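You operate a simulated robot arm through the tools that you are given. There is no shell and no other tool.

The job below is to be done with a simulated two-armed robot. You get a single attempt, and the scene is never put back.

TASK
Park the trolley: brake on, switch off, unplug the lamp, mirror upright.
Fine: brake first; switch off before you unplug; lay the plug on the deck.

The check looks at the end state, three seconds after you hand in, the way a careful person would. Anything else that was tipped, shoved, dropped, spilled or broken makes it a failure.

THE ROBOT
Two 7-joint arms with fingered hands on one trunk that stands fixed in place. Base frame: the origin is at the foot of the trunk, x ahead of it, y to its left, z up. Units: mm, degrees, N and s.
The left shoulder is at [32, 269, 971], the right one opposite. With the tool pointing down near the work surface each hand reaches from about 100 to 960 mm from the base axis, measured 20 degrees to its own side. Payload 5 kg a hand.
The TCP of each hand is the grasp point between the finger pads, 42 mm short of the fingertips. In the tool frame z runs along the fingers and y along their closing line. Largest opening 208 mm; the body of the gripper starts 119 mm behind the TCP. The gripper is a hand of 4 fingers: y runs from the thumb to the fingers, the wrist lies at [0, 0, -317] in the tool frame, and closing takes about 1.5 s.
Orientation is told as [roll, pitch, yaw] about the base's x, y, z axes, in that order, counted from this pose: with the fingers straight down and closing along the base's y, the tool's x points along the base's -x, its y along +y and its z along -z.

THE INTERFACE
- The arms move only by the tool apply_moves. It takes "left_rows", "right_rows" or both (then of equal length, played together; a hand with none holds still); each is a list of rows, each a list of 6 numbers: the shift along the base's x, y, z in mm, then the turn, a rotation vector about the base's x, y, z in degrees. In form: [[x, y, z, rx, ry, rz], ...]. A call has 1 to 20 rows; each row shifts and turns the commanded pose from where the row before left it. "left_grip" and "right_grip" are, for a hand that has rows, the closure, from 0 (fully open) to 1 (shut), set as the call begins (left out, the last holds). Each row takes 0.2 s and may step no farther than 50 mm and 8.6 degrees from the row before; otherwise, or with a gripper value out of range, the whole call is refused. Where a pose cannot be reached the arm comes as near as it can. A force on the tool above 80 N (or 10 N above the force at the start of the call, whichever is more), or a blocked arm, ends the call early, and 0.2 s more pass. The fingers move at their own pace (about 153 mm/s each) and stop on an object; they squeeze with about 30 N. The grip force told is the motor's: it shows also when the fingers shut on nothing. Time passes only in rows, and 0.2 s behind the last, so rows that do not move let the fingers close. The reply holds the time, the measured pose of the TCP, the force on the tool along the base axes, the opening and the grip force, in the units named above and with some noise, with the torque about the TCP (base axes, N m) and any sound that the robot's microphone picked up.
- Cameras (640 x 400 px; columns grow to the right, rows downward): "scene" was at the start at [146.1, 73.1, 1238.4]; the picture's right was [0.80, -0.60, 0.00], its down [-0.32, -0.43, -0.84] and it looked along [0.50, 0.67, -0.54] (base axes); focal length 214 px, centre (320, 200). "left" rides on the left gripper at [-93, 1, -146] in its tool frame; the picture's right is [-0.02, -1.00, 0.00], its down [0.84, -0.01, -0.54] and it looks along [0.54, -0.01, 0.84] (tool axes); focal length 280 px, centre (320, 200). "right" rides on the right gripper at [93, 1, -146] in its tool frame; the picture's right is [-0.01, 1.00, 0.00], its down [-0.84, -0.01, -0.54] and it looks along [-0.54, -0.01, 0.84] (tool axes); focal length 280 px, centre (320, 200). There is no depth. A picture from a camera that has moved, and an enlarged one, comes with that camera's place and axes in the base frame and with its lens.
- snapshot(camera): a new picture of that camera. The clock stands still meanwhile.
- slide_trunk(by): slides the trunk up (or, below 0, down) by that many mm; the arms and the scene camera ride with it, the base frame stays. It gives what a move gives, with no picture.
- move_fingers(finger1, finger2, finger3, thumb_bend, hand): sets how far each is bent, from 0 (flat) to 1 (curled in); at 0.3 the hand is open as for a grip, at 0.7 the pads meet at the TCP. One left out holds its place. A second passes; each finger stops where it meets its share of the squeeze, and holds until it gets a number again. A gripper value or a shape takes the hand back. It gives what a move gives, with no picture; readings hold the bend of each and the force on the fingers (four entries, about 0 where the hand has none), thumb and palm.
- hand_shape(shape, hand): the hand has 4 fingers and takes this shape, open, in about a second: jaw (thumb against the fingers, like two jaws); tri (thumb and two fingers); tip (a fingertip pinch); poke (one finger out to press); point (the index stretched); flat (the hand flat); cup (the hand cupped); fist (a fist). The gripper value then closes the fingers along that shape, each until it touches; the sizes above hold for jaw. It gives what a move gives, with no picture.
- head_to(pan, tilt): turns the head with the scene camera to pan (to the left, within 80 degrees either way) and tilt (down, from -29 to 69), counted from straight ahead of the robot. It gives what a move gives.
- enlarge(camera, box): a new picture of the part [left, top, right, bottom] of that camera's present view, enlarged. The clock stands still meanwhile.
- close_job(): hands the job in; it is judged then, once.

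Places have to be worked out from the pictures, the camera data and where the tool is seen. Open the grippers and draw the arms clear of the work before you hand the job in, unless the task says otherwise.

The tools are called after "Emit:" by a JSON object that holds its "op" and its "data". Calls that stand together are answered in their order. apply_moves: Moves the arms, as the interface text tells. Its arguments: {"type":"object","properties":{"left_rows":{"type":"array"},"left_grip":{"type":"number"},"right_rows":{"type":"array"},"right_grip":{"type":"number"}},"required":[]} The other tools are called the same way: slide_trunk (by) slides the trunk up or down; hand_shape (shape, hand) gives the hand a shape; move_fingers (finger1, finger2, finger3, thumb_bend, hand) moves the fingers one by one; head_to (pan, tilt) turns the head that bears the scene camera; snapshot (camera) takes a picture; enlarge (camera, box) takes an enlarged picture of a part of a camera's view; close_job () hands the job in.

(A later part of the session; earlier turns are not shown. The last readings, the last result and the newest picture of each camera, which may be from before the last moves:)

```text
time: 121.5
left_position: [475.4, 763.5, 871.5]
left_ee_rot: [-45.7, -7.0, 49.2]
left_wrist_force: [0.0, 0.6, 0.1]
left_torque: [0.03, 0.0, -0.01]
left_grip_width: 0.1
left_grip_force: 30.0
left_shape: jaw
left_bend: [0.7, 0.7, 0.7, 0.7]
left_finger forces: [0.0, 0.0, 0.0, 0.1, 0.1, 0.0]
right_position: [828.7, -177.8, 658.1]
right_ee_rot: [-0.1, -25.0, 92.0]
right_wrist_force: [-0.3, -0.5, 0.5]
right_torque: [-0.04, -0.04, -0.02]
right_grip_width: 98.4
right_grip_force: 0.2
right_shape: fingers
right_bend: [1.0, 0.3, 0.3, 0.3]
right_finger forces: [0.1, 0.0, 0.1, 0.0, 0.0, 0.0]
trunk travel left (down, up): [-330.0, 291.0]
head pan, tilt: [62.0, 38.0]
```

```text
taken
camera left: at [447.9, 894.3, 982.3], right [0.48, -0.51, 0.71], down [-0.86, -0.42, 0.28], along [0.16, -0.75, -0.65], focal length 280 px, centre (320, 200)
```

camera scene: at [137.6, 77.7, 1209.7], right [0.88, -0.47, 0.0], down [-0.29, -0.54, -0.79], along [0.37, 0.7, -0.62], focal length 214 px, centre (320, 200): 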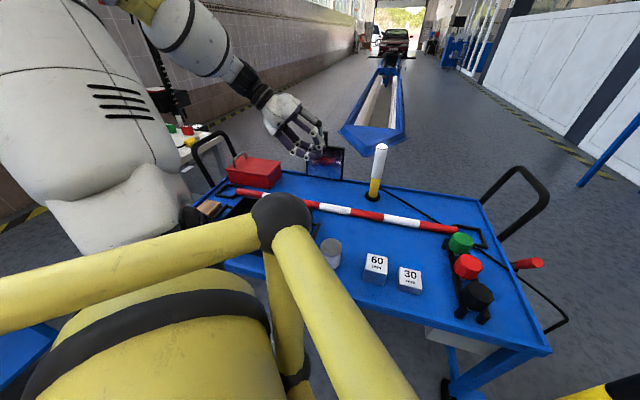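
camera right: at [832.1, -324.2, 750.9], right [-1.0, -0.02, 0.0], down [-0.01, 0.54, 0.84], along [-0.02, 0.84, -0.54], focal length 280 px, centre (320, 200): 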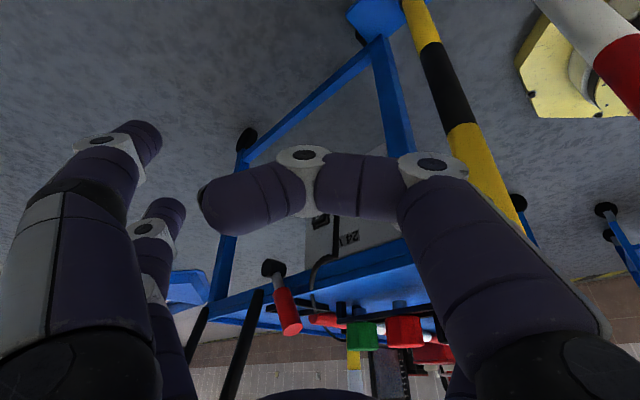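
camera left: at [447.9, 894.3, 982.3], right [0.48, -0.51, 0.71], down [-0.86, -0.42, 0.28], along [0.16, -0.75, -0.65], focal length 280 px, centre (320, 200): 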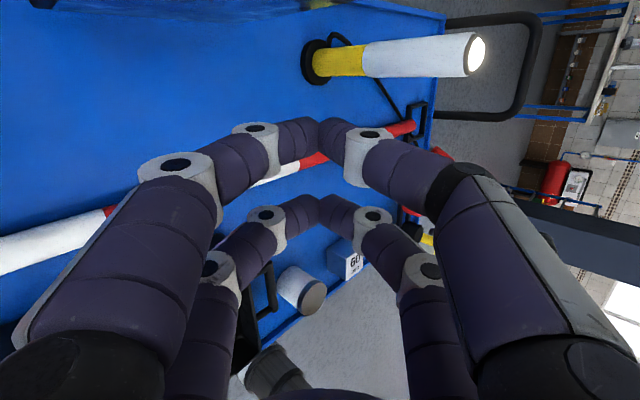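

Everything is clear. I set the right hand: far pair (fingers 2,3) shut to a V-tip, camera-side pair curled, then begin tilting it toward horizontal in checked steps.

Emit:
{"op": "move_fingers", "data": {"hand": "right", "finger1": 1.0, "finger2": 0.7, "finger3": 0.7, "thumb_bend": 0.95}}

Emit:
{"op": "apply_moves", "data": {"right_rows": [[0, 8, 0, 6.9, 0.24, 0], [0, 8, 0, 6.9, 0.24, 0], [0, 8, 0, 6.9, 0.24, 0], [0, 8, 0, 6.9, 0.24, 0]]}}

Emit:
{"op": "snapshot", "data": {"camera": "right"}}

```text
time: 122.5
left_position: [476.3, 762.6, 871.2]
left_ee_rot: [-45.7, -7.1, 49.1]
left_wrist_force: [0.6, 0.1, -0.3]
left_torque: [0.01, 0.0, -0.01]
left_grip_width: 0.0
left_grip_force: 30.2
left_shape: jaw
left_bend: [0.7, 0.7, 0.7, 0.7]
left_finger forces: [0.0, 0.0, 0.0, 0.0, 0.1, 0.0]
right_position: [828.2, -177.7, 654.4]
right_ee_rot: [0.0, -24.9, 91.9]
right_wrist_force: [-0.4, -0.5, 0.0]
right_torque: [0.04, 0.03, 0.03]
right_grip_width: 56.1
right_grip_force: 0.0
right_shape: fingers
right_bend: [1.0, 0.7, 0.7, 0.85]
right_finger forces: [0.0, 0.0, 0.0, 0.1, 0.1, 0.1]
trunk travel left (down, up): [-330.0, 291.0]
head pan, tilt: [62.0, 38.0]
```

```text
time: 123.5
left_position: [477.3, 762.4, 870.2]
left_ee_rot: [-45.6, -7.1, 49.1]
left_wrist_force: [-0.3, -0.4, -0.1]
left_torque: [-0.01, 0.05, -0.01]
left_grip_width: 0.0
left_grip_force: 30.2
left_shape: jaw
left_bend: [0.7, 0.7, 0.7, 0.7]
left_finger forces: [0.0, 0.0, 0.1, 0.0, 0.0, 0.1]
right_position: [828.9, -145.7, 656.4]
right_ee_rot: [0.1, -52.7, 91.8]
right_wrist_force: [0.1, -0.4, 0.3]
right_torque: [0.0, 0.03, 0.07]
right_grip_width: 56.0
right_grip_force: 0.0
right_shape: fingers
right_bend: [1.0, 0.7, 0.7, 0.85]
right_finger forces: [0.0, 0.1, 0.0, 0.0, 0.1, 0.0]
trunk travel left (down, up): [-330.0, 291.0]
head pan, tilt: [62.0, 38.0]
```

```text
taken
camera right: at [833.0, -318.7, 670.3], right [-1.0, -0.02, 0.01], down [0.01, 0.08, 1.0], along [-0.02, 1.0, -0.08], focal length 280 px, centre (320, 200)
```

right: 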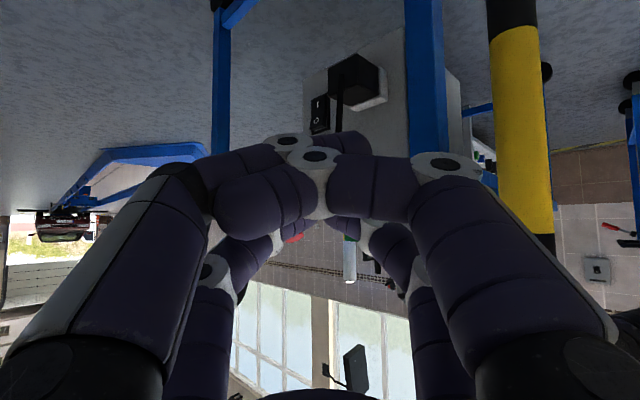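

Good, no limit so far. Now I test rolling the hand about its own axis toward a vertical jaw plane.

Emit:
{"op": "apply_moves", "data": {"right_rows": [[0, 0, 0, 0.2, -6.36, 4.85], [0, 0, 0, 0.2, -6.36, 4.85], [0, 0, 0, 0.2, -6.36, 4.85]]}}

Emit:
{"op": "apply_moves", "data": {"right_rows": [[0, 0, 0, 0.2, -6.36, 4.85], [0, 0, 0, 0.2, -6.36, 4.85], [0, 0, 0, 0.2, -6.36, 4.85]]}}

```text
time: 124.3
left_position: [476.8, 763.8, 871.6]
left_ee_rot: [-45.7, -7.2, 49.1]
left_wrist_force: [0.3, -0.1, -0.2]
left_torque: [-0.01, 0.01, 0.0]
left_grip_width: 0.0
left_grip_force: 30.0
left_shape: jaw
left_bend: [0.7, 0.7, 0.7, 0.7]
left_finger forces: [0.0, 0.0, 0.1, 0.1, 0.0, 0.0]
right_position: [827.9, -146.7, 657.1]
right_ee_rot: [-28.0, -46.5, 128.1]
right_wrist_force: [-0.7, -0.2, -0.6]
right_torque: [-0.02, -0.02, -0.03]
right_grip_width: 56.4
right_grip_force: 0.2
right_shape: fingers
right_bend: [1.0, 0.7, 0.7, 0.85]
right_finger forces: [0.1, 0.0, 0.0, 0.1, 0.1, 0.0]
trunk travel left (down, up): [-330.0, 291.0]
head pan, tilt: [62.0, 38.0]
```

```text
time: 125.1
left_position: [475.9, 763.5, 870.0]
left_ee_rot: [-45.7, -7.0, 49.1]
left_wrist_force: [-1.6, -0.8, -0.2]
left_torque: [0.01, 0.02, 0.01]
left_grip_width: 0.0
left_grip_force: 29.8
left_shape: jaw
left_bend: [0.7, 0.7, 0.7, 0.7]
left_finger forces: [0.0, 0.1, 0.0, 0.1, 0.0, 0.0]
right_position: [827.1, -147.0, 656.2]
right_ee_rot: [-44.1, -31.9, 153.2]
right_wrist_force: [0.2, -0.8, 0.2]
right_torque: [0.0, 0.0, 0.05]
right_grip_width: 56.0
right_grip_force: 0.2
right_shape: fingers
right_bend: [1.0, 0.7, 0.7, 0.85]
right_finger forces: [0.0, 0.0, 0.1, 0.0, 0.1, 0.0]
trunk travel left (down, up): [-330.0, 291.0]
head pan, tilt: [62.0, 38.0]
```

Rolling works. I complete the quarter turn.

Emit:
{"op": "apply_moves", "data": {"right_rows": [[0, 0, 0, 0.2, -6.36, 4.85], [0, 0, 0, 0.2, -6.36, 4.85], [0, 0, 0, 0.2, -6.36, 4.85]]}}

Emit:
{"op": "apply_moves", "data": {"right_rows": [[0, 0, 0, 0.2, -6.6, 5.0], [0, 0, 0, 0.2, -6.6, 5.0]]}}

Emit:
{"op": "snapshot", "data": {"camera": "right"}}

```text
time: 125.9
left_position: [476.9, 762.4, 871.4]
left_ee_rot: [-45.7, -7.0, 49.1]
left_wrist_force: [0.6, 0.2, -0.2]
left_torque: [-0.05, 0.02, 0.01]
left_grip_width: 0.0
left_grip_force: 29.9
left_shape: jaw
left_bend: [0.7, 0.7, 0.7, 0.7]
left_finger forces: [0.1, 0.0, 0.0, 0.0, 0.0, 0.1]
right_position: [829.0, -146.1, 655.4]
right_ee_rot: [-51.3, -14.0, 170.7]
right_wrist_force: [0.0, 0.1, 0.0]
right_torque: [0.01, -0.02, -0.03]
right_grip_width: 56.1
right_grip_force: 0.0
right_shape: fingers
right_bend: [1.0, 0.7, 0.7, 0.85]
right_finger forces: [0.0, 0.1, 0.0, 0.0, 0.0, 0.0]
trunk travel left (down, up): [-330.0, 291.0]
head pan, tilt: [62.0, 38.0]
```

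```text
time: 126.5
left_position: [476.5, 763.3, 870.5]
left_ee_rot: [-45.7, -7.1, 49.2]
left_wrist_force: [0.0, 0.3, -1.5]
left_torque: [0.0, -0.01, 0.02]
left_grip_width: 0.1
left_grip_force: 29.9
left_shape: jaw
left_bend: [0.7, 0.7, 0.7, 0.7]
left_finger forces: [0.1, 0.0, 0.0, 0.0, 0.0, 0.1]
right_position: [828.0, -145.5, 656.0]
right_ee_rot: [-52.4, -0.9, -179.2]
right_wrist_force: [-0.3, -0.1, 0.4]
right_torque: [0.0, 0.0, 0.02]
right_grip_width: 56.0
right_grip_force: 0.0
right_shape: fingers
right_bend: [1.0, 0.7, 0.7, 0.85]
right_finger forces: [0.0, 0.1, 0.0, 0.0, 0.0, 0.0]
trunk travel left (down, up): [-330.0, 291.0]
head pan, tilt: [62.0, 38.0]
```

```text
taken
camera right: at [924.5, -260.7, 742.1], right [-0.02, -0.61, -0.79], down [-0.83, -0.43, 0.35], along [-0.56, 0.66, -0.5], focal length 280 px, centre (320, 200)
```

right: 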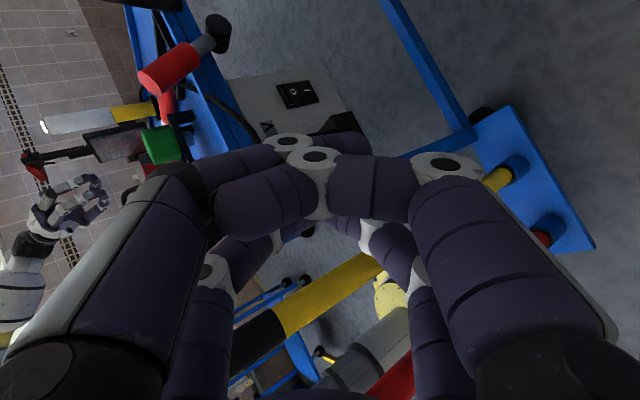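

The roll is done; the hand now points at the panel with its jaws in a vertical plane. For reach I need the trunk about 100 mm lower, so I first lift the left hand a bit more.

Emit:
{"op": "apply_moves", "data": {"left_rows": [[0, 0, 0, -3.0, -3.1, 0], [0, 0, 15, 0, 0, 0], [0, 0, 15, 0, 0, 0]]}}

Emit:
{"op": "apply_moves", "data": {"left_rows": [[0, 0, 0, -3.0, -3.1, 0], [0, 0, 15, 0, 0, 0], [0, 0, 15, 0, 0, 0], [0, 0, 15, 0, 0, 0]]}}

```text
time: 127.3
left_position: [477.0, 761.7, 899.1]
left_ee_rot: [-50.0, -6.8, 49.7]
left_wrist_force: [1.6, -0.5, 1.2]
left_torque: [0.16, 0.09, 0.07]
left_grip_width: 0.0
left_grip_force: 29.6
left_shape: jaw
left_bend: [0.7, 0.7, 0.7, 0.7]
left_finger forces: [0.1, 0.1, 0.0, 0.0, 0.1, 0.1]
right_position: [828.1, -146.3, 655.7]
right_ee_rot: [-52.6, -1.0, -179.2]
right_wrist_force: [0.2, -1.0, -0.6]
right_torque: [0.12, 0.0, 0.01]
right_grip_width: 56.1
right_grip_force: 0.1
right_shape: fingers
right_bend: [1.0, 0.7, 0.7, 0.85]
right_finger forces: [0.0, 0.0, 0.0, 0.1, 0.0, 0.0]
trunk travel left (down, up): [-330.0, 291.0]
head pan, tilt: [62.0, 38.0]
```

```text
time: 128.3
left_position: [476.2, 765.0, 944.2]
left_ee_rot: [-54.4, -6.4, 50.2]
left_wrist_force: [-0.4, 0.2, 0.3]
left_torque: [-0.05, -0.06, -0.07]
left_grip_width: 0.0
left_grip_force: 30.1
left_shape: jaw
left_bend: [0.7, 0.7, 0.7, 0.7]
left_finger forces: [0.2, 0.0, 0.0, 0.0, 0.0, 0.1]
right_position: [828.1, -145.7, 656.4]
right_ee_rot: [-52.5, -1.0, -179.2]
right_wrist_force: [0.0, 0.6, -0.8]
right_torque: [-0.06, 0.02, 0.0]
right_grip_width: 56.5
right_grip_force: 0.2
right_shape: fingers
right_bend: [1.0, 0.7, 0.7, 0.86]
right_finger forces: [0.1, 0.0, 0.0, 0.0, 0.1, 0.0]
trunk travel left (down, up): [-330.0, 291.0]
head pan, tilt: [62.0, 38.0]
```

Emit:
{"op": "slide_trunk", "data": {"by": -75}}

Emit:
{"op": "slide_trunk", "data": {"by": -75}}

Emit:
{"op": "snapshot", "data": {"camera": "scene"}}

Emit:
{"op": "snapshot", "data": {"camera": "right"}}

```text
time: 129.4
left_position: [476.2, 763.2, 872.1]
left_ee_rot: [-54.4, -6.6, 50.2]
left_wrist_force: [0.0, -0.4, -0.1]
left_torque: [0.06, 0.02, 0.04]
left_grip_width: 0.0
left_grip_force: 29.9
left_shape: jaw
left_bend: [0.7, 0.7, 0.7, 0.7]
left_finger forces: [0.0, 0.0, 0.0, 0.0, 0.0, 0.0]
right_position: [829.9, -146.5, 583.1]
right_ee_rot: [-52.5, -0.9, -179.2]
right_wrist_force: [-0.3, -0.6, 0.8]
right_torque: [-0.13, -0.04, -0.06]
right_grip_width: 56.1
right_grip_force: 0.0
right_shape: fingers
right_bend: [1.0, 0.7, 0.7, 0.86]
right_finger forces: [0.1, 0.1, 0.1, 0.0, 0.0, 0.1]
trunk travel left (down, up): [-255.0, 366.0]
head pan, tilt: [62.0, 38.0]
```

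```text
time: 130.6
left_position: [476.5, 763.5, 796.1]
left_ee_rot: [-54.4, -6.6, 50.1]
left_wrist_force: [-0.1, -0.7, 0.5]
left_torque: [0.04, 0.03, 0.05]
left_grip_width: 0.1
left_grip_force: 29.8
left_shape: jaw
left_bend: [0.7, 0.7, 0.7, 0.7]
left_finger forces: [0.1, 0.1, 0.0, 0.1, 0.1, 0.0]
right_position: [828.5, -147.0, 506.8]
right_ee_rot: [-52.6, -0.8, -179.2]
right_wrist_force: [-0.2, -0.3, 0.3]
right_torque: [-0.14, -0.05, -0.01]
right_grip_width: 56.1
right_grip_force: 0.2
right_shape: fingers
right_bend: [1.0, 0.7, 0.7, 0.86]
right_finger forces: [0.0, 0.0, 0.1, 0.1, 0.1, 0.0]
trunk travel left (down, up): [-180.0, 441.0]
head pan, tilt: [62.0, 38.0]
```

```text
taken
camera scene: at [198.3, 77.8, 1046.8], right [0.88, -0.47, 0.0], down [-0.29, -0.54, -0.79], along [0.37, 0.7, -0.62], focal length 214 px, centre (320, 200)
```

scene: 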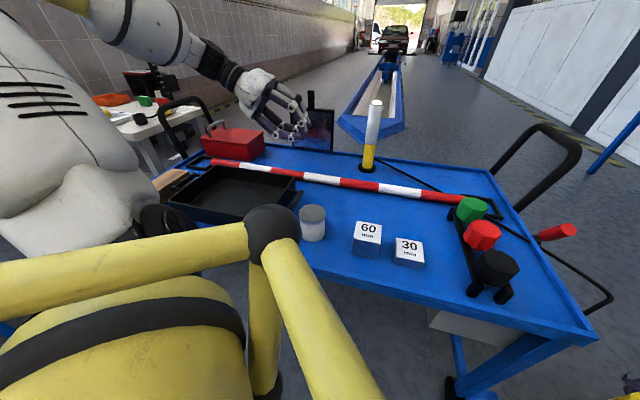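

```text
taken
camera right: at [925.3, -261.4, 594.9], right [-0.02, -0.61, -0.79], down [-0.83, -0.43, 0.35], along [-0.56, 0.67, -0.5], focal length 280 px, centre (320, 200)
```

right: 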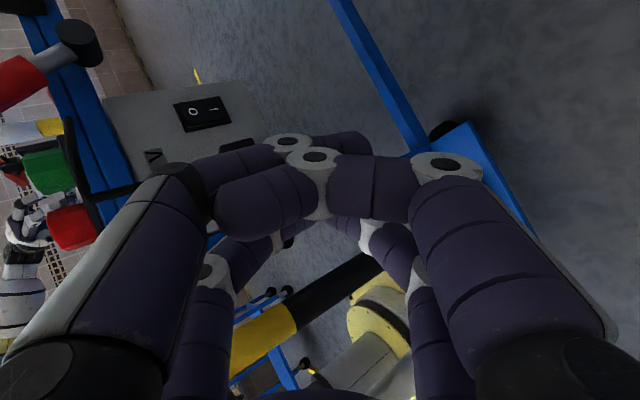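

The scene camera shows the yellow linkage of the robot near the deck's near edge. I check its clearance by looking down before lowering any further.

Emit:
{"op": "head_to", "data": {"pan": 45, "tilt": 65}}

Emit:
{"op": "snapshot", "data": {"camera": "scene"}}

Emit:
{"op": "snapshot", "data": {"camera": "left"}}

```text
time: 131.5
left_position: [475.8, 763.5, 796.6]
left_ee_rot: [-54.2, -6.6, 50.2]
left_wrist_force: [0.1, 0.1, 0.4]
left_torque: [-0.01, -0.03, 0.01]
left_grip_width: 0.1
left_grip_force: 29.9
left_shape: jaw
left_bend: [0.7, 0.7, 0.7, 0.7]
left_finger forces: [0.0, 0.1, 0.0, 0.1, 0.0, 0.0]
right_position: [829.5, -146.9, 505.3]
right_ee_rot: [-52.5, -1.0, -179.2]
right_wrist_force: [-0.2, -0.5, -0.4]
right_torque: [0.01, -0.05, -0.03]
right_grip_width: 56.4
right_grip_force: 0.0
right_shape: fingers
right_bend: [1.0, 0.7, 0.7, 0.86]
right_finger forces: [0.1, 0.1, 0.0, 0.1, 0.1, 0.0]
trunk travel left (down, up): [-180.0, 441.0]
head pan, tilt: [45.0, 65.0]
```

```text
taken
camera scene: at [201.4, 44.6, 1011.0], right [0.71, -0.71, 0.0], down [-0.64, -0.64, -0.42], along [0.3, 0.3, -0.91], focal length 214 px, centre (320, 200)
```

scene: 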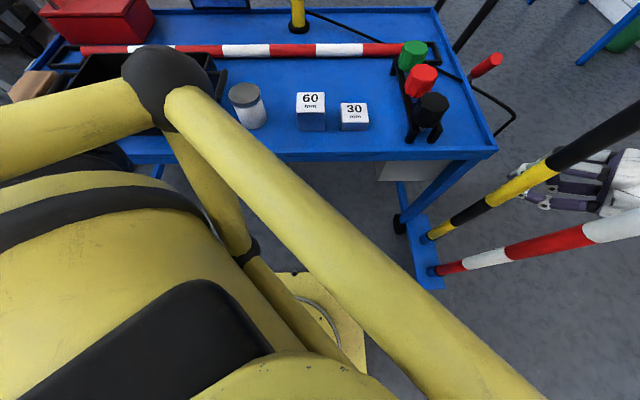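

```text
taken
camera left: at [437.2, 905.2, 888.5], right [0.4, -0.43, 0.81], down [-0.89, -0.4, 0.23], along [0.22, -0.81, -0.54], focal length 280 px, centre (320, 200)
```

left: 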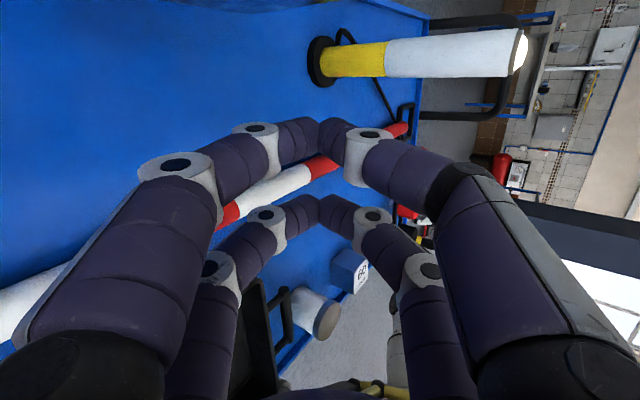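

The linkage is well clear (its knee is at about [218,190,927], 180 mm short of the deck edge). I raise the left hand a bit more and lower the trunk another 60 mm, so the right hand can point nearly level at the switch.

Emit:
{"op": "apply_moves", "data": {"left_rows": [[0, 0, 0, -3.0, -3.1, 0], [0, 0, 15, 0, 0, 0], [0, 0, 15, 0, 0, 0], [0, 0, 15, 0, 0, 0], [0, 0, 15, 0, 0, 0]]}}

Emit:
{"op": "slide_trunk", "data": {"by": -60}}

Emit:
{"op": "apply_moves", "data": {"right_rows": [[6, 0, 13, 5.3, 0, 0], [6, 0, 13, 5.3, 0, 0], [6, 0, 13, 5.3, 0, 0], [6, 0, 13, 5.3, 0, 0], [6, 0, 13, 5.3, 0, 0], [6, 0, 13, 5.3, 0, 0]]}}

Emit:
{"op": "snapshot", "data": {"camera": "right"}}

```text
time: 132.7
left_position: [476.3, 764.0, 857.2]
left_ee_rot: [-58.7, -6.2, 50.7]
left_wrist_force: [-0.1, -0.6, -0.6]
left_torque: [-0.02, -0.01, -0.02]
left_grip_width: 0.2
left_grip_force: 30.1
left_shape: jaw
left_bend: [0.7, 0.7, 0.7, 0.7]
left_finger forces: [0.0, 0.1, 0.0, 0.0, 0.1, 0.0]
right_position: [827.7, -145.3, 506.6]
right_ee_rot: [-52.5, -1.0, -179.2]
right_wrist_force: [0.1, -0.1, -0.2]
right_torque: [0.01, -0.01, 0.01]
right_grip_width: 56.1
right_grip_force: 0.1
right_shape: fingers
right_bend: [1.0, 0.7, 0.7, 0.86]
right_finger forces: [0.0, 0.0, 0.1, 0.0, 0.1, 0.1]
trunk travel left (down, up): [-180.0, 441.0]
head pan, tilt: [45.0, 65.0]
```

```text
time: 133.7
left_position: [475.3, 762.8, 797.1]
left_ee_rot: [-58.8, -6.2, 50.7]
left_wrist_force: [-1.1, 0.5, 0.2]
left_torque: [0.08, 0.07, 0.04]
left_grip_width: 0.0
left_grip_force: 29.9
left_shape: jaw
left_bend: [0.7, 0.7, 0.7, 0.7]
left_finger forces: [0.0, 0.1, 0.0, 0.1, 0.1, 0.0]
right_position: [828.9, -145.3, 448.3]
right_ee_rot: [-52.5, -0.8, -179.3]
right_wrist_force: [0.9, -0.5, 1.2]
right_torque: [-0.13, 0.0, 0.01]
right_grip_width: 56.1
right_grip_force: 0.1
right_shape: fingers
right_bend: [1.0, 0.7, 0.7, 0.86]
right_finger forces: [0.0, 0.0, 0.0, 0.0, 0.0, 0.1]
trunk travel left (down, up): [-120.0, 501.0]
head pan, tilt: [45.0, 65.0]
```

```text
time: 135.1
left_position: [475.9, 762.5, 795.6]
left_ee_rot: [-58.7, -6.2, 50.6]
left_wrist_force: [-0.5, 0.5, -0.2]
left_torque: [0.03, 0.01, 0.02]
left_grip_width: 0.2
left_grip_force: 30.3
left_shape: jaw
left_bend: [0.7, 0.7, 0.7, 0.7]
left_finger forces: [0.0, 0.0, 0.0, 0.0, 0.2, 0.1]
right_position: [865.0, -145.7, 523.6]
right_ee_rot: [-84.4, -0.4, -178.7]
right_wrist_force: [1.4, -0.9, -0.4]
right_torque: [-0.03, -0.04, -0.02]
right_grip_width: 56.4
right_grip_force: 0.1
right_shape: fingers
right_bend: [1.0, 0.7, 0.7, 0.86]
right_finger forces: [0.1, 0.1, 0.0, 0.1, 0.1, 0.0]
trunk travel left (down, up): [-120.0, 501.0]
head pan, tilt: [45.0, 65.0]
```

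```text
taken
camera right: at [961.2, -289.4, 535.9], right [-0.02, -0.1, -0.99], down [-0.83, -0.55, 0.07], along [-0.56, 0.83, -0.07], focal length 280 px, centre (320, 200)
```

right: 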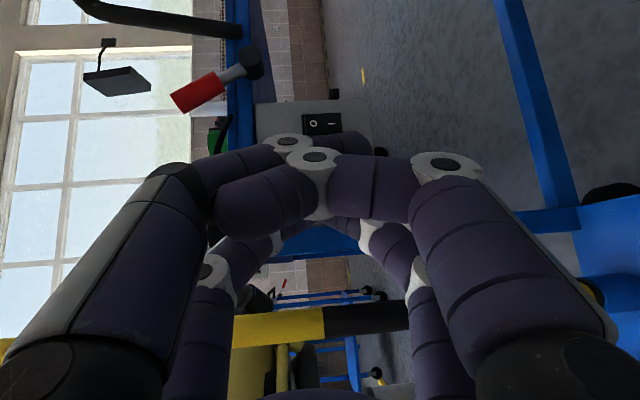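

The right hand points almost level at the panel; its V-tip is at about [834,-107,520], in line with the O half of the rocker (≈[832,111,514]). I advance toward it, stopping ~40 mm short.

Emit:
{"op": "apply_moves", "data": {"right_rows": [[0, 22, 0, 0, 0, 0], [0, 22, 0, 0, 0, 0], [0, 22, 0, 0, 0, 0], [0, 22, 0, 0, 0, 0], [0, 22, 0, 0, 0, 0]]}}

Emit:
{"op": "apply_moves", "data": {"right_rows": [[1, 22, -1, 0, 0, 0], [1, 22, -1, 0, 0, 0], [0, 22, -1, 0, 0, 0]]}}

Emit:
{"op": "snapshot", "data": {"camera": "right"}}

Emit:
{"op": "head_to", "data": {"pan": 20, "tilt": 40}}

Emit:
{"op": "snapshot", "data": {"camera": "scene"}}

```text
time: 136.3
left_position: [476.1, 763.3, 795.6]
left_ee_rot: [-58.7, -6.2, 50.6]
left_wrist_force: [-0.2, 0.3, 0.1]
left_torque: [-0.01, 0.0, 0.03]
left_grip_width: 0.0
left_grip_force: 29.9
left_shape: jaw
left_bend: [0.7, 0.7, 0.7, 0.7]
left_finger forces: [0.1, 0.1, 0.1, 0.0, 0.1, 0.1]
right_position: [867.2, -36.6, 522.9]
right_ee_rot: [-84.3, -0.4, -178.7]
right_wrist_force: [0.6, -1.1, 0.8]
right_torque: [-0.02, -0.03, 0.0]
right_grip_width: 56.2
right_grip_force: 0.0
right_shape: fingers
right_bend: [1.0, 0.7, 0.7, 0.86]
right_finger forces: [0.0, 0.0, 0.0, 0.0, 0.0, 0.1]
trunk travel left (down, up): [-120.0, 501.0]
head pan, tilt: [45.0, 65.0]
```

```text
time: 137.1
left_position: [476.4, 762.4, 795.9]
left_ee_rot: [-58.7, -6.2, 50.6]
left_wrist_force: [-0.2, 0.2, 0.8]
left_torque: [0.03, 0.02, 0.03]
left_grip_width: 0.0
left_grip_force: 30.0
left_shape: jaw
left_bend: [0.7, 0.7, 0.7, 0.7]
left_finger forces: [0.1, 0.1, 0.0, 0.0, 0.1, 0.0]
right_position: [868.8, 29.9, 519.9]
right_ee_rot: [-84.3, -0.5, -178.8]
right_wrist_force: [-0.3, -0.6, 0.7]
right_torque: [-0.03, 0.02, -0.04]
right_grip_width: 56.2
right_grip_force: 0.0
right_shape: fingers
right_bend: [1.0, 0.7, 0.7, 0.86]
right_finger forces: [0.1, 0.1, 0.0, 0.1, 0.0, 0.1]
trunk travel left (down, up): [-120.0, 501.0]
head pan, tilt: [45.0, 65.0]
```

```text
taken
camera right: at [964.3, -113.4, 533.3], right [-0.02, -0.1, -0.99], down [-0.83, -0.55, 0.07], along [-0.56, 0.83, -0.07], focal length 280 px, centre (320, 200)
```

right: 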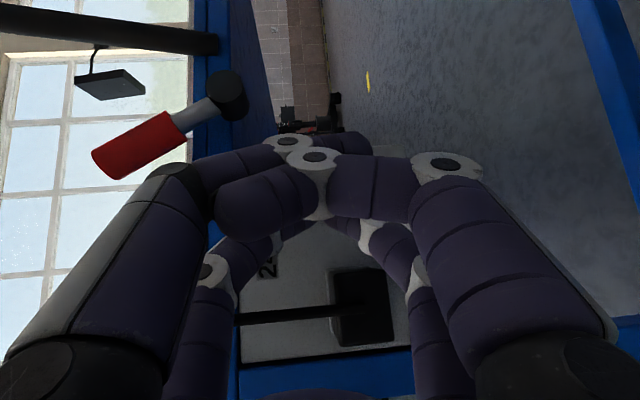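

```text
time: 137.9
left_position: [475.9, 763.1, 795.8]
left_ee_rot: [-58.6, -6.2, 50.6]
left_wrist_force: [-0.1, 0.1, -0.7]
left_torque: [-0.02, -0.04, -0.02]
left_grip_width: 0.1
left_grip_force: 29.8
left_shape: jaw
left_bend: [0.7, 0.7, 0.7, 0.7]
left_finger forces: [0.1, 0.0, 0.1, 0.0, 0.0, 0.0]
right_position: [868.5, 29.8, 520.3]
right_ee_rot: [-84.2, -0.4, -178.8]
right_wrist_force: [0.2, 0.1, -0.4]
right_torque: [0.02, 0.02, 0.01]
right_grip_width: 56.3
right_grip_force: 0.0
right_shape: fingers
right_bend: [1.0, 0.7, 0.7, 0.86]
right_finger forces: [0.0, 0.0, 0.0, 0.0, 0.0, 0.0]
trunk travel left (down, up): [-120.0, 501.0]
head pan, tilt: [20.0, 40.0]
```

```text
taken
camera scene: at [273.2, 30.7, 973.6], right [0.34, -0.94, 0.0], down [-0.6, -0.22, -0.77], along [0.72, 0.26, -0.64], focal length 214 px, centre (320, 200)
```

scene: 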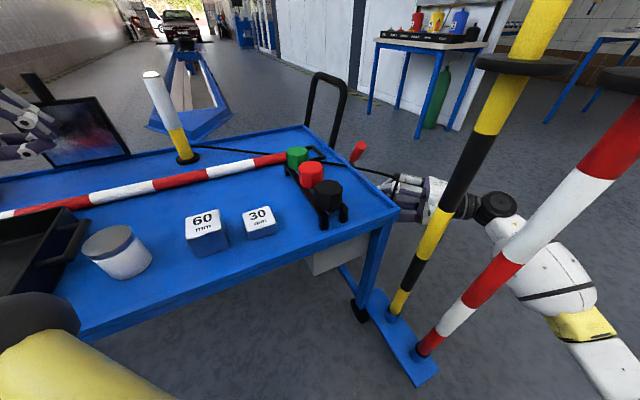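

The hand passes the plug and cable with room to spare. I advance until the V-tip touches the rocker, in small steps, watching force.

Emit:
{"op": "apply_moves", "data": {"right_rows": [[-1, 10, 0, 0, 0, 0], [-1, 10, 0, 0, 0, 0], [-1, 8, 0, 0, 0, 0]]}}

Emit:
{"op": "apply_moves", "data": {"right_rows": [[-1, 4, 0, 0, 0, 0]]}}

Emit:
{"op": "apply_moves", "data": {"right_rows": [[-1, 4, 0, 0, 0, 0]]}}

```text
time: 138.8
left_position: [476.7, 762.2, 795.5]
left_ee_rot: [-58.7, -6.1, 50.5]
left_wrist_force: [1.1, 1.6, 0.5]
left_torque: [0.02, -0.03, 0.01]
left_grip_width: 0.1
left_grip_force: 30.1
left_shape: jaw
left_bend: [0.7, 0.7, 0.7, 0.7]
left_finger forces: [0.1, 0.0, 0.1, 0.1, 0.1, 0.0]
right_position: [863.7, 57.3, 519.0]
right_ee_rot: [-84.3, -0.4, -178.8]
right_wrist_force: [-0.3, -0.3, 0.2]
right_torque: [0.03, 0.02, 0.01]
right_grip_width: 56.4
right_grip_force: 0.0
right_shape: fingers
right_bend: [1.0, 0.7, 0.7, 0.86]
right_finger forces: [0.1, 0.0, 0.0, 0.0, 0.0, 0.0]
trunk travel left (down, up): [-120.0, 501.0]
head pan, tilt: [20.0, 40.0]
```

```text
time: 139.2
left_position: [478.1, 763.7, 795.1]
left_ee_rot: [-58.7, -6.3, 50.6]
left_wrist_force: [-0.2, -0.1, 0.5]
left_torque: [0.0, 0.0, 0.01]
left_grip_width: 0.1
left_grip_force: 29.8
left_shape: jaw
left_bend: [0.7, 0.7, 0.7, 0.7]
left_finger forces: [0.1, 0.1, 0.0, 0.0, 0.0, 0.0]
right_position: [862.7, 61.0, 520.3]
right_ee_rot: [-84.3, -0.4, -178.8]
right_wrist_force: [-0.3, -0.3, -0.5]
right_torque: [-0.03, 0.0, -0.06]
right_grip_width: 56.2
right_grip_force: 0.2
right_shape: fingers
right_bend: [1.0, 0.7, 0.7, 0.86]
right_finger forces: [0.0, 0.0, 0.0, 0.0, 0.0, 0.0]
trunk travel left (down, up): [-120.0, 501.0]
head pan, tilt: [20.0, 40.0]
```

```text
time: 139.6
left_position: [476.9, 762.9, 795.2]
left_ee_rot: [-58.7, -6.2, 50.7]
left_wrist_force: [-0.5, -0.4, 0.3]
left_torque: [0.0, 0.02, 0.02]
left_grip_width: 0.2
left_grip_force: 30.1
left_shape: jaw
left_bend: [0.7, 0.7, 0.7, 0.7]
left_finger forces: [0.0, 0.0, 0.1, 0.0, 0.0, 0.0]
right_position: [863.0, 65.5, 520.5]
right_ee_rot: [-84.2, -0.3, -178.8]
right_wrist_force: [0.3, 0.3, -0.7]
right_torque: [0.0, -0.02, -0.03]
right_grip_width: 56.4
right_grip_force: 0.1
right_shape: fingers
right_bend: [1.0, 0.7, 0.7, 0.86]
right_finger forces: [0.0, 0.1, 0.1, 0.0, 0.0, 0.0]
trunk travel left (down, up): [-120.0, 501.0]
head pan, tilt: [20.0, 40.0]
```

Emit:
{"op": "apply_moves", "data": {"right_rows": [[-1, 4, 0, 0, 0, 0]]}}

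Emit:
{"op": "apply_moves", "data": {"right_rows": [[-1, 4, 0, 0, 0, 0]]}}

Emit:
{"op": "apply_moves", "data": {"right_rows": [[-1, 4, 0, 0, 0, 0]]}}

Emit:
{"op": "snapshot", "data": {"camera": "right"}}

```text
time: 139.9
left_position: [476.7, 763.0, 796.1]
left_ee_rot: [-58.7, -6.1, 50.6]
left_wrist_force: [0.0, -0.1, -1.0]
left_torque: [0.05, 0.02, 0.01]
left_grip_width: 0.1
left_grip_force: 30.1
left_shape: jaw
left_bend: [0.7, 0.7, 0.7, 0.7]
left_finger forces: [0.0, 0.0, 0.0, 0.0, 0.0, 0.0]
right_position: [860.3, 68.7, 520.2]
right_ee_rot: [-84.3, -0.4, -178.9]
right_wrist_force: [0.7, -0.6, -0.2]
right_torque: [-0.02, 0.03, 0.02]
right_grip_width: 56.2
right_grip_force: 0.2
right_shape: fingers
right_bend: [1.0, 0.7, 0.7, 0.86]
right_finger forces: [0.0, 0.7, 0.0, 0.0, 0.0, 0.0]
trunk travel left (down, up): [-120.0, 501.0]
head pan, tilt: [20.0, 40.0]
```

```text
time: 140.3
left_position: [478.1, 763.1, 796.6]
left_ee_rot: [-58.7, -6.2, 50.6]
left_wrist_force: [0.3, 0.2, -0.1]
left_torque: [-0.04, 0.0, 0.0]
left_grip_width: 0.1
left_grip_force: 29.7
left_shape: jaw
left_bend: [0.7, 0.7, 0.7, 0.7]
left_finger forces: [0.0, 0.1, 0.0, 0.0, 0.0, 0.0]
right_position: [860.9, 71.5, 519.5]
right_ee_rot: [-84.3, -0.4, -179.0]
right_wrist_force: [7.7, -9.9, -0.7]
right_torque: [-0.22, -0.17, 0.05]
right_grip_width: 56.3
right_grip_force: 6.5
right_shape: fingers
right_bend: [1.0, 0.71, 0.7, 0.86]
right_finger forces: [0.1, 13.1, 0.1, 0.1, 0.0, 0.0]
trunk travel left (down, up): [-120.0, 501.0]
head pan, tilt: [20.0, 40.0]
```

```text
time: 140.8
left_position: [477.8, 762.4, 796.1]
left_ee_rot: [-58.7, -6.2, 50.5]
left_wrist_force: [0.6, 0.7, -0.2]
left_torque: [0.03, -0.03, -0.02]
left_grip_width: 0.0
left_grip_force: 29.9
left_shape: jaw
left_bend: [0.7, 0.7, 0.7, 0.7]
left_finger forces: [0.0, 0.0, 0.0, 0.1, 0.0, 0.0]
right_position: [860.3, 73.3, 520.6]
right_ee_rot: [-84.3, -0.5, -179.2]
right_wrist_force: [20.2, -24.2, -4.7]
right_torque: [-0.41, -0.39, 0.13]
right_grip_width: 56.0
right_grip_force: 16.1
right_shape: fingers
right_bend: [1.0, 0.72, 0.7, 0.86]
right_finger forces: [0.0, 30.6, 0.0, 0.1, 0.0, 0.0]
trunk travel left (down, up): [-120.0, 501.0]
head pan, tilt: [20.0, 40.0]
```

```text
taken
camera right: at [956.6, -70.6, 531.9], right [-0.02, -0.1, -0.99], down [-0.83, -0.55, 0.07], along [-0.55, 0.83, -0.07], focal length 280 px, centre (320, 200)
```

right: 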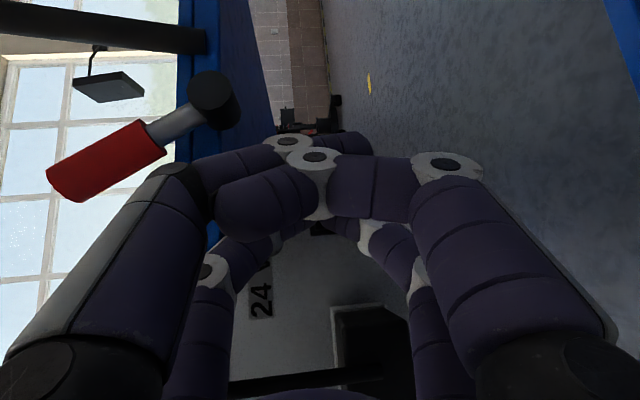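

Contact: finger 2 took about 30 N straight against the panel normal. I back off and look whether the rocker has tipped.

Emit:
{"op": "apply_moves", "data": {"right_rows": [[3, -8, 0, 0, 0, 0], [2, -20, 0, 0, 0, 0], [1, -22, 0, 0, 0, 0], [0, -22, 0, 0, 0, 0], [0, -22, 0, 0, 0, 0], [0, -22, 0, 0, 0, 0], [0, -22, 0, 0, 0, 0]]}}

Emit:
{"op": "snapshot", "data": {"camera": "right"}}

Emit:
{"op": "enlarge", "data": {"camera": "right", "box": [270, 90, 370, 155]}}

Emit:
{"op": "snapshot", "data": {"camera": "scene"}}

```text
time: 142.3
left_position: [474.4, 764.6, 795.4]
left_ee_rot: [-58.7, -6.2, 50.8]
left_wrist_force: [0.4, 1.1, 0.1]
left_torque: [-0.03, 0.0, -0.02]
left_grip_width: 0.1
left_grip_force: 30.0
left_shape: jaw
left_bend: [0.7, 0.7, 0.7, 0.7]
left_finger forces: [0.0, 0.1, 0.0, 0.1, 0.0, 0.0]
right_position: [865.7, -59.9, 521.1]
right_ee_rot: [-84.5, -0.4, -178.6]
right_wrist_force: [-0.4, 0.9, -0.3]
right_torque: [0.02, 0.03, -0.02]
right_grip_width: 56.3
right_grip_force: 0.0
right_shape: fingers
right_bend: [1.0, 0.7, 0.7, 0.86]
right_finger forces: [0.0, 0.1, 0.0, 0.0, 0.0, 0.1]
trunk travel left (down, up): [-120.0, 501.0]
head pan, tilt: [20.0, 40.0]
```

```text
taken
camera right: at [961.3, -201.9, 533.3], right [-0.02, -0.1, -0.99], down [-0.83, -0.55, 0.07], along [-0.56, 0.83, -0.07], focal length 280 px, centre (320, 200)
```

right: 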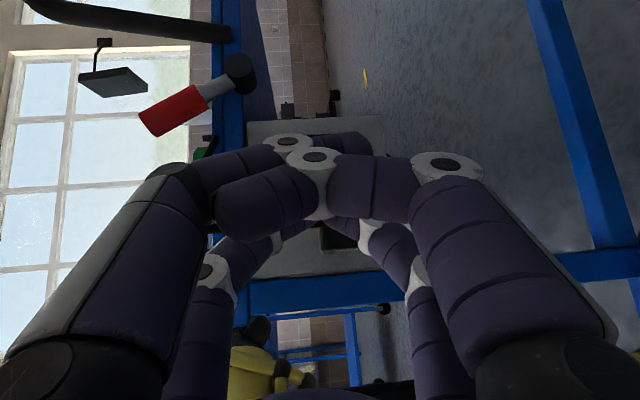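

```text
6.15 times, centred on (320, 122) of right
camera zoom: at [961.3, -201.9, 533.3], right [-0.02, -0.1, -0.99], down [-0.83, -0.55, 0.07], along [-0.56, 0.83, -0.07], focal length 1726 px, centre (320, 677)
```

zoom: 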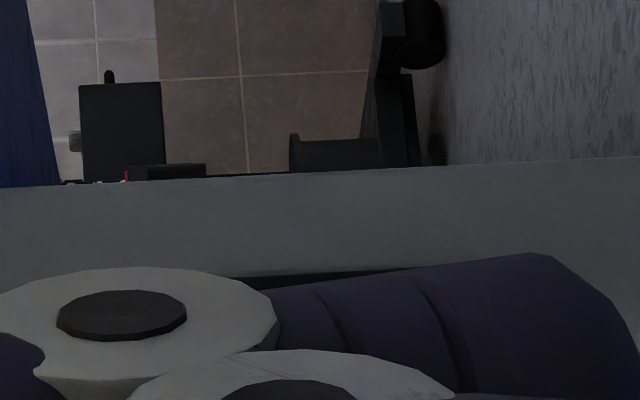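

```text
taken
camera scene: at [273.3, 30.8, 973.6], right [0.34, -0.94, 0.0], down [-0.6, -0.22, -0.77], along [0.72, 0.26, -0.64], focal length 214 px, centre (320, 200)
```

scene: 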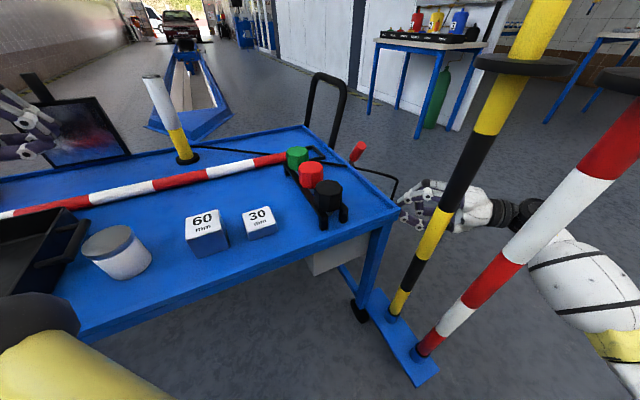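

Emit:
{"op": "enlarge", "data": {"camera": "scene", "box": [120, 50, 220, 180]}}

Emit:
{"op": "apply_moves", "data": {"right_rows": [[0, -22, 0, 0, 0, 0], [0, -22, 0, 0, 0, 0], [0, -22, 0, 0, 0, 0], [0, -22, 0, 0, 0, 0]]}}

Emit:
{"op": "enlarge", "data": {"camera": "right", "box": [250, 80, 410, 180]}}

```text
3.08 times, centred on (170, 115) of scene
camera zoom: at [273.3, 30.8, 973.6], right [0.34, -0.94, 0.0], down [-0.6, -0.22, -0.77], along [0.72, 0.26, -0.64], focal length 660 px, centre (782, 462)
```

zoom: 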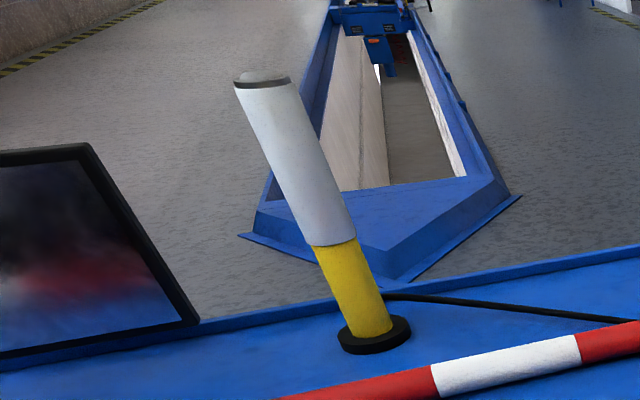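

```text
time: 143.3
left_position: [476.5, 763.3, 795.9]
left_ee_rot: [-58.6, -6.3, 50.7]
left_wrist_force: [-0.8, 0.1, -0.6]
left_torque: [-0.03, -0.01, -0.02]
left_grip_width: 0.0
left_grip_force: 29.6
left_shape: jaw
left_bend: [0.7, 0.7, 0.7, 0.7]
left_finger forces: [0.1, 0.1, 0.0, 0.0, 0.1, 0.0]
right_position: [864.5, -147.4, 520.9]
right_ee_rot: [-84.3, -0.5, -178.8]
right_wrist_force: [0.1, 0.8, -0.8]
right_torque: [0.03, -0.01, 0.06]
right_grip_width: 56.2
right_grip_force: 0.0
right_shape: fingers
right_bend: [1.0, 0.7, 0.7, 0.86]
right_finger forces: [0.0, 0.1, 0.1, 0.1, 0.0, 0.0]
trunk travel left (down, up): [-120.0, 501.0]
head pan, tilt: [20.0, 40.0]
```

```text
4.00 times, centred on (330, 130) of right
camera zoom: at [961.7, -290.9, 533.5], right [-0.02, -0.1, -0.99], down [-0.83, -0.55, 0.07], along [-0.56, 0.83, -0.07], focal length 1122 px, centre (280, 480)
```

zoom: 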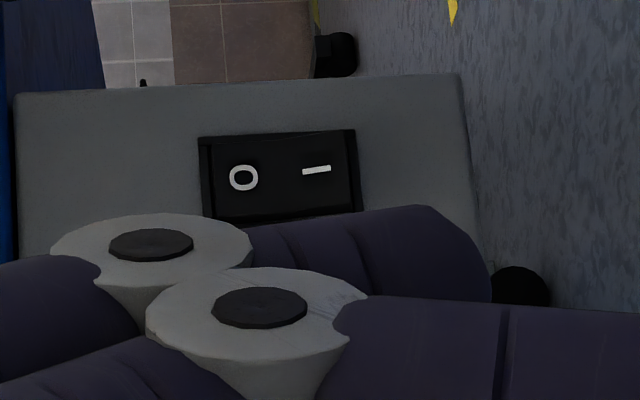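

The lamp has gone dark, and the rocker now shows O pressed: switched off. Next the plug: I open the far finger pair (above/below) and line the hand up with the plug, so finger 3 goes over and finger 2 under it.

Emit:
{"op": "move_fingers", "data": {"hand": "right", "finger2": 0.45, "finger3": 0.45}}

Emit:
{"op": "apply_moves", "data": {"right_rows": [[-14, 8, -7.5, 0, 0, 0], [-14, 8, -7.5, 0, 0, 0], [-14, 8, -7.5, 0, 0, 0], [-14, 8, -7, 0, 0, 0]]}}

Emit:
{"op": "snapshot", "data": {"camera": "right"}}

Emit:
{"op": "enlarge", "data": {"camera": "scene", "box": [330, 130, 530, 290]}}

```text
time: 144.3
left_position: [476.2, 762.3, 794.9]
left_ee_rot: [-58.6, -6.2, 50.6]
left_wrist_force: [0.7, -0.1, 1.3]
left_torque: [0.03, 0.02, 0.0]
left_grip_width: 0.0
left_grip_force: 29.5
left_shape: jaw
left_bend: [0.7, 0.7, 0.7, 0.7]
left_finger forces: [0.0, 0.0, 0.0, 0.1, 0.0, 0.0]
right_position: [865.0, -147.6, 520.7]
right_ee_rot: [-84.3, -0.4, -178.8]
right_wrist_force: [-0.4, -0.1, -0.3]
right_torque: [0.0, 0.0, 0.02]
right_grip_width: 56.1
right_grip_force: 0.1
right_shape: fingers
right_bend: [1.0, 0.45, 0.45, 0.86]
right_finger forces: [0.0, 0.0, 0.1, 0.0, 0.0, 0.0]
trunk travel left (down, up): [-120.0, 501.0]
head pan, tilt: [20.0, 40.0]
```

```text
time: 145.3
left_position: [477.7, 763.4, 795.7]
left_ee_rot: [-58.7, -6.2, 50.5]
left_wrist_force: [0.6, -0.1, -0.3]
left_torque: [-0.01, 0.03, -0.04]
left_grip_width: 0.0
left_grip_force: 29.9
left_shape: jaw
left_bend: [0.7, 0.7, 0.7, 0.7]
left_finger forces: [0.0, 0.0, 0.0, 0.0, 0.0, 0.0]
right_position: [810.1, -117.3, 490.6]
right_ee_rot: [-84.3, -0.3, -178.8]
right_wrist_force: [0.1, 0.3, 0.4]
right_torque: [0.03, 0.05, 0.03]
right_grip_width: 56.1
right_grip_force: 0.1
right_shape: fingers
right_bend: [1.0, 0.45, 0.45, 0.86]
right_finger forces: [0.0, 0.0, 0.0, 0.0, 0.1, 0.0]
trunk travel left (down, up): [-120.0, 501.0]
head pan, tilt: [20.0, 40.0]
```

```text
taken
camera right: at [905.4, -259.8, 504.0], right [-0.02, -0.1, -0.99], down [-0.83, -0.55, 0.07], along [-0.56, 0.83, -0.07], focal length 280 px, centre (320, 200)
```

right: 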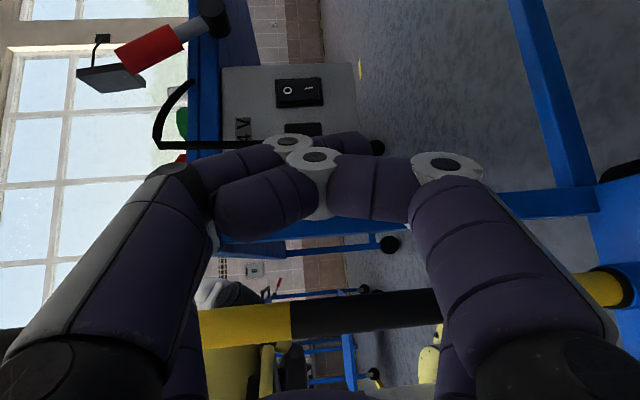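

```text
2.50 times, centred on (430, 210) of scene
camera zoom: at [273.4, 30.6, 973.5], right [0.34, -0.94, 0.0], down [-0.6, -0.22, -0.77], along [0.72, 0.26, -0.64], focal length 536 px, centre (45, 175)
```

zoom: 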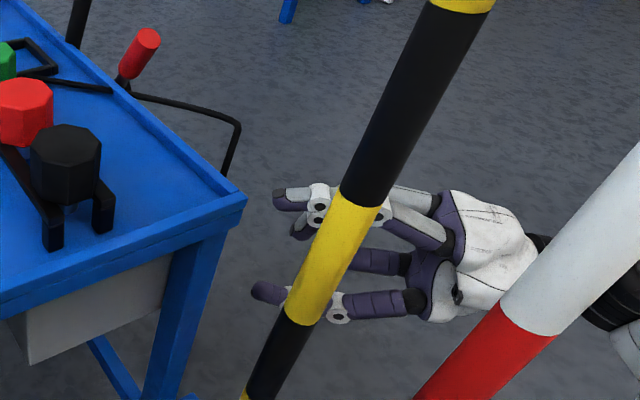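

I open the camera-side pair too, so the camera can see the plug between the fingers.

Emit:
{"op": "move_fingers", "data": {"hand": "right", "finger1": 0.3, "thumb_bend": 0.3}}

Emit:
{"op": "snapshot", "data": {"camera": "right"}}

Emit:
{"op": "enlarge", "data": {"camera": "right", "box": [140, 60, 400, 230]}}

```text
time: 146.3
left_position: [476.8, 763.6, 796.0]
left_ee_rot: [-58.8, -6.1, 50.6]
left_wrist_force: [0.1, -0.6, 0.1]
left_torque: [0.01, -0.01, -0.02]
left_grip_width: 0.1
left_grip_force: 29.9
left_shape: jaw
left_bend: [0.7, 0.7, 0.7, 0.7]
left_finger forces: [0.1, 0.0, 0.0, 0.0, 0.0, 0.0]
right_position: [809.2, -117.4, 491.9]
right_ee_rot: [-84.3, -0.4, -178.8]
right_wrist_force: [-0.1, 0.6, 0.0]
right_torque: [0.0, 0.02, -0.03]
right_grip_width: 218.0
right_grip_force: 0.1
right_shape: fingers
right_bend: [0.3, 0.45, 0.45, 0.3]
right_finger forces: [0.0, 0.0, 0.1, 0.1, 0.1, 0.0]
trunk travel left (down, up): [-120.0, 501.0]
head pan, tilt: [20.0, 40.0]
```

```text
taken
camera right: at [905.5, -259.7, 504.4], right [-0.02, -0.1, -0.99], down [-0.83, -0.55, 0.07], along [-0.56, 0.83, -0.07], focal length 280 px, centre (320, 200)
```

right: 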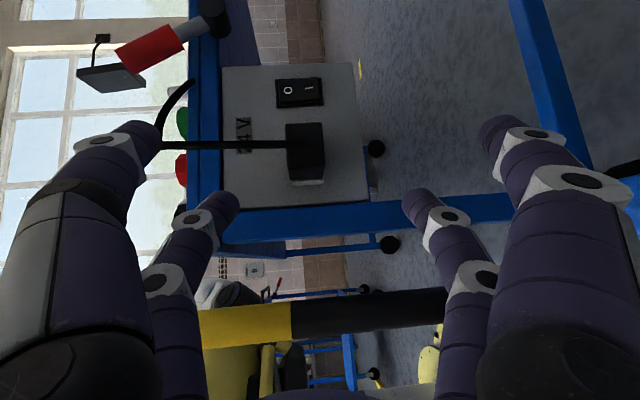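

```text
2.35 times, centred on (270, 145) of right
camera zoom: at [905.5, -259.7, 504.4], right [-0.02, -0.1, -0.99], down [-0.83, -0.55, 0.07], along [-0.56, 0.83, -0.07], focal length 660 px, centre (438, 329)
```

zoom: 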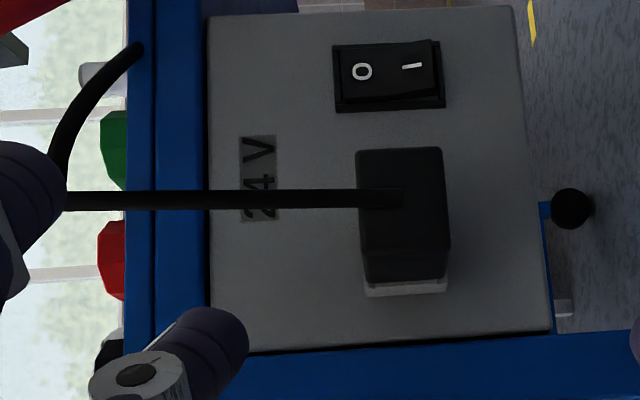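

The camera looks straight along the plug: it sits at about z=494 with its end-face centre near [797,10]. The hand is lined up (fingers 2/3 at x≈779); I advance in steps.

Emit:
{"op": "apply_moves", "data": {"right_rows": [[0, 20, 1.5, 0, 0, 0], [0, 20, 1.5, 0, 0, 0], [0, 20, 1.5, 0, 0, 0]]}}

Emit:
{"op": "snapshot", "data": {"camera": "right"}}

```text
time: 147.2
left_position: [476.2, 763.4, 795.6]
left_ee_rot: [-58.6, -6.2, 50.5]
left_wrist_force: [0.8, -0.8, 0.3]
left_torque: [0.03, 0.03, 0.04]
left_grip_width: 0.0
left_grip_force: 29.5
left_shape: jaw
left_bend: [0.7, 0.7, 0.7, 0.7]
left_finger forces: [0.1, 0.1, 0.0, 0.1, 0.0, 0.1]
right_position: [808.0, -56.2, 495.2]
right_ee_rot: [-84.3, -0.4, -178.7]
right_wrist_force: [-0.2, -1.2, 0.5]
right_torque: [-0.06, 0.0, -0.01]
right_grip_width: 218.2
right_grip_force: 0.0
right_shape: fingers
right_bend: [0.3, 0.45, 0.45, 0.3]
right_finger forces: [0.0, 0.0, 0.1, 0.1, 0.0, 0.0]
trunk travel left (down, up): [-120.0, 501.0]
head pan, tilt: [20.0, 40.0]
```

```text
taken
camera right: at [904.3, -199.5, 508.1], right [-0.02, -0.1, -0.99], down [-0.83, -0.55, 0.07], along [-0.56, 0.83, -0.07], focal length 280 px, centre (320, 200)
```

right: 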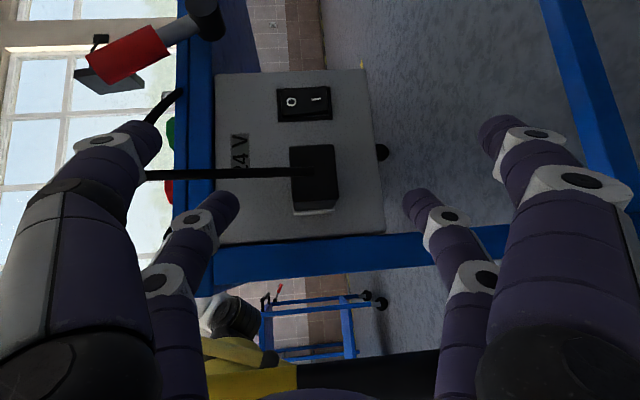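

Emit:
{"op": "apply_moves", "data": {"right_rows": [[0, 17, 0.5, 0, 0, 0], [0, 17, 0.5, 0, 0, 0], [0, 14, 0.5, 0, 0, 0]]}}

Emit:
{"op": "snapshot", "data": {"camera": "right"}}

Emit:
{"op": "enlarge", "data": {"camera": "right", "box": [180, 110, 460, 290]}}

```text
time: 147.9
left_position: [476.0, 763.7, 795.9]
left_ee_rot: [-58.7, -6.2, 50.6]
left_wrist_force: [1.0, -0.6, 0.0]
left_torque: [0.02, -0.01, 0.02]
left_grip_width: 0.3
left_grip_force: 29.3
left_shape: jaw
left_bend: [0.7, 0.7, 0.7, 0.7]
left_finger forces: [0.0, 0.0, 0.0, 0.1, 0.0, 0.0]
right_position: [808.3, -8.0, 497.2]
right_ee_rot: [-84.3, -0.4, -178.7]
right_wrist_force: [-1.2, 0.0, -0.1]
right_torque: [-0.01, 0.0, -0.01]
right_grip_width: 218.5
right_grip_force: 0.1
right_shape: fingers
right_bend: [0.3, 0.45, 0.45, 0.3]
right_finger forces: [0.1, 0.0, 0.1, 0.0, 0.1, 0.1]
trunk travel left (down, up): [-120.0, 501.0]
head pan, tilt: [20.0, 40.0]
```

```text
taken
camera right: at [905.2, -150.8, 509.6], right [-0.02, -0.1, -0.99], down [-0.83, -0.55, 0.07], along [-0.56, 0.83, -0.07], focal length 280 px, centre (320, 200)
```

right: 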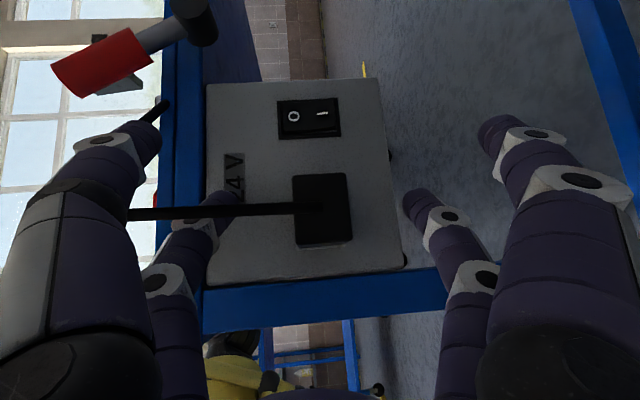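

```text
2.22 times, centred on (320, 200) of right
camera zoom: at [905.2, -150.8, 509.6], right [-0.02, -0.1, -0.99], down [-0.83, -0.55, 0.07], along [-0.56, 0.83, -0.07], focal length 623 px, centre (320, 200)
```

zoom: 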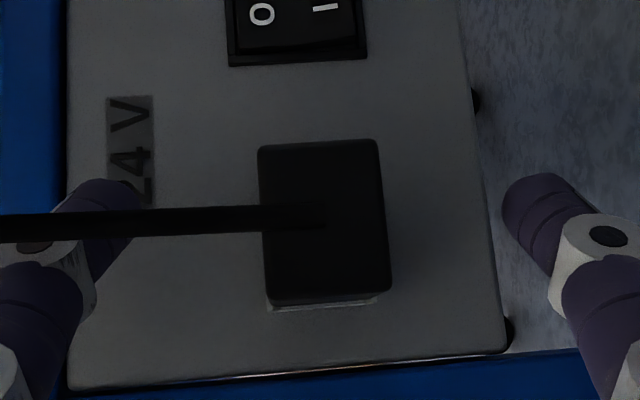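

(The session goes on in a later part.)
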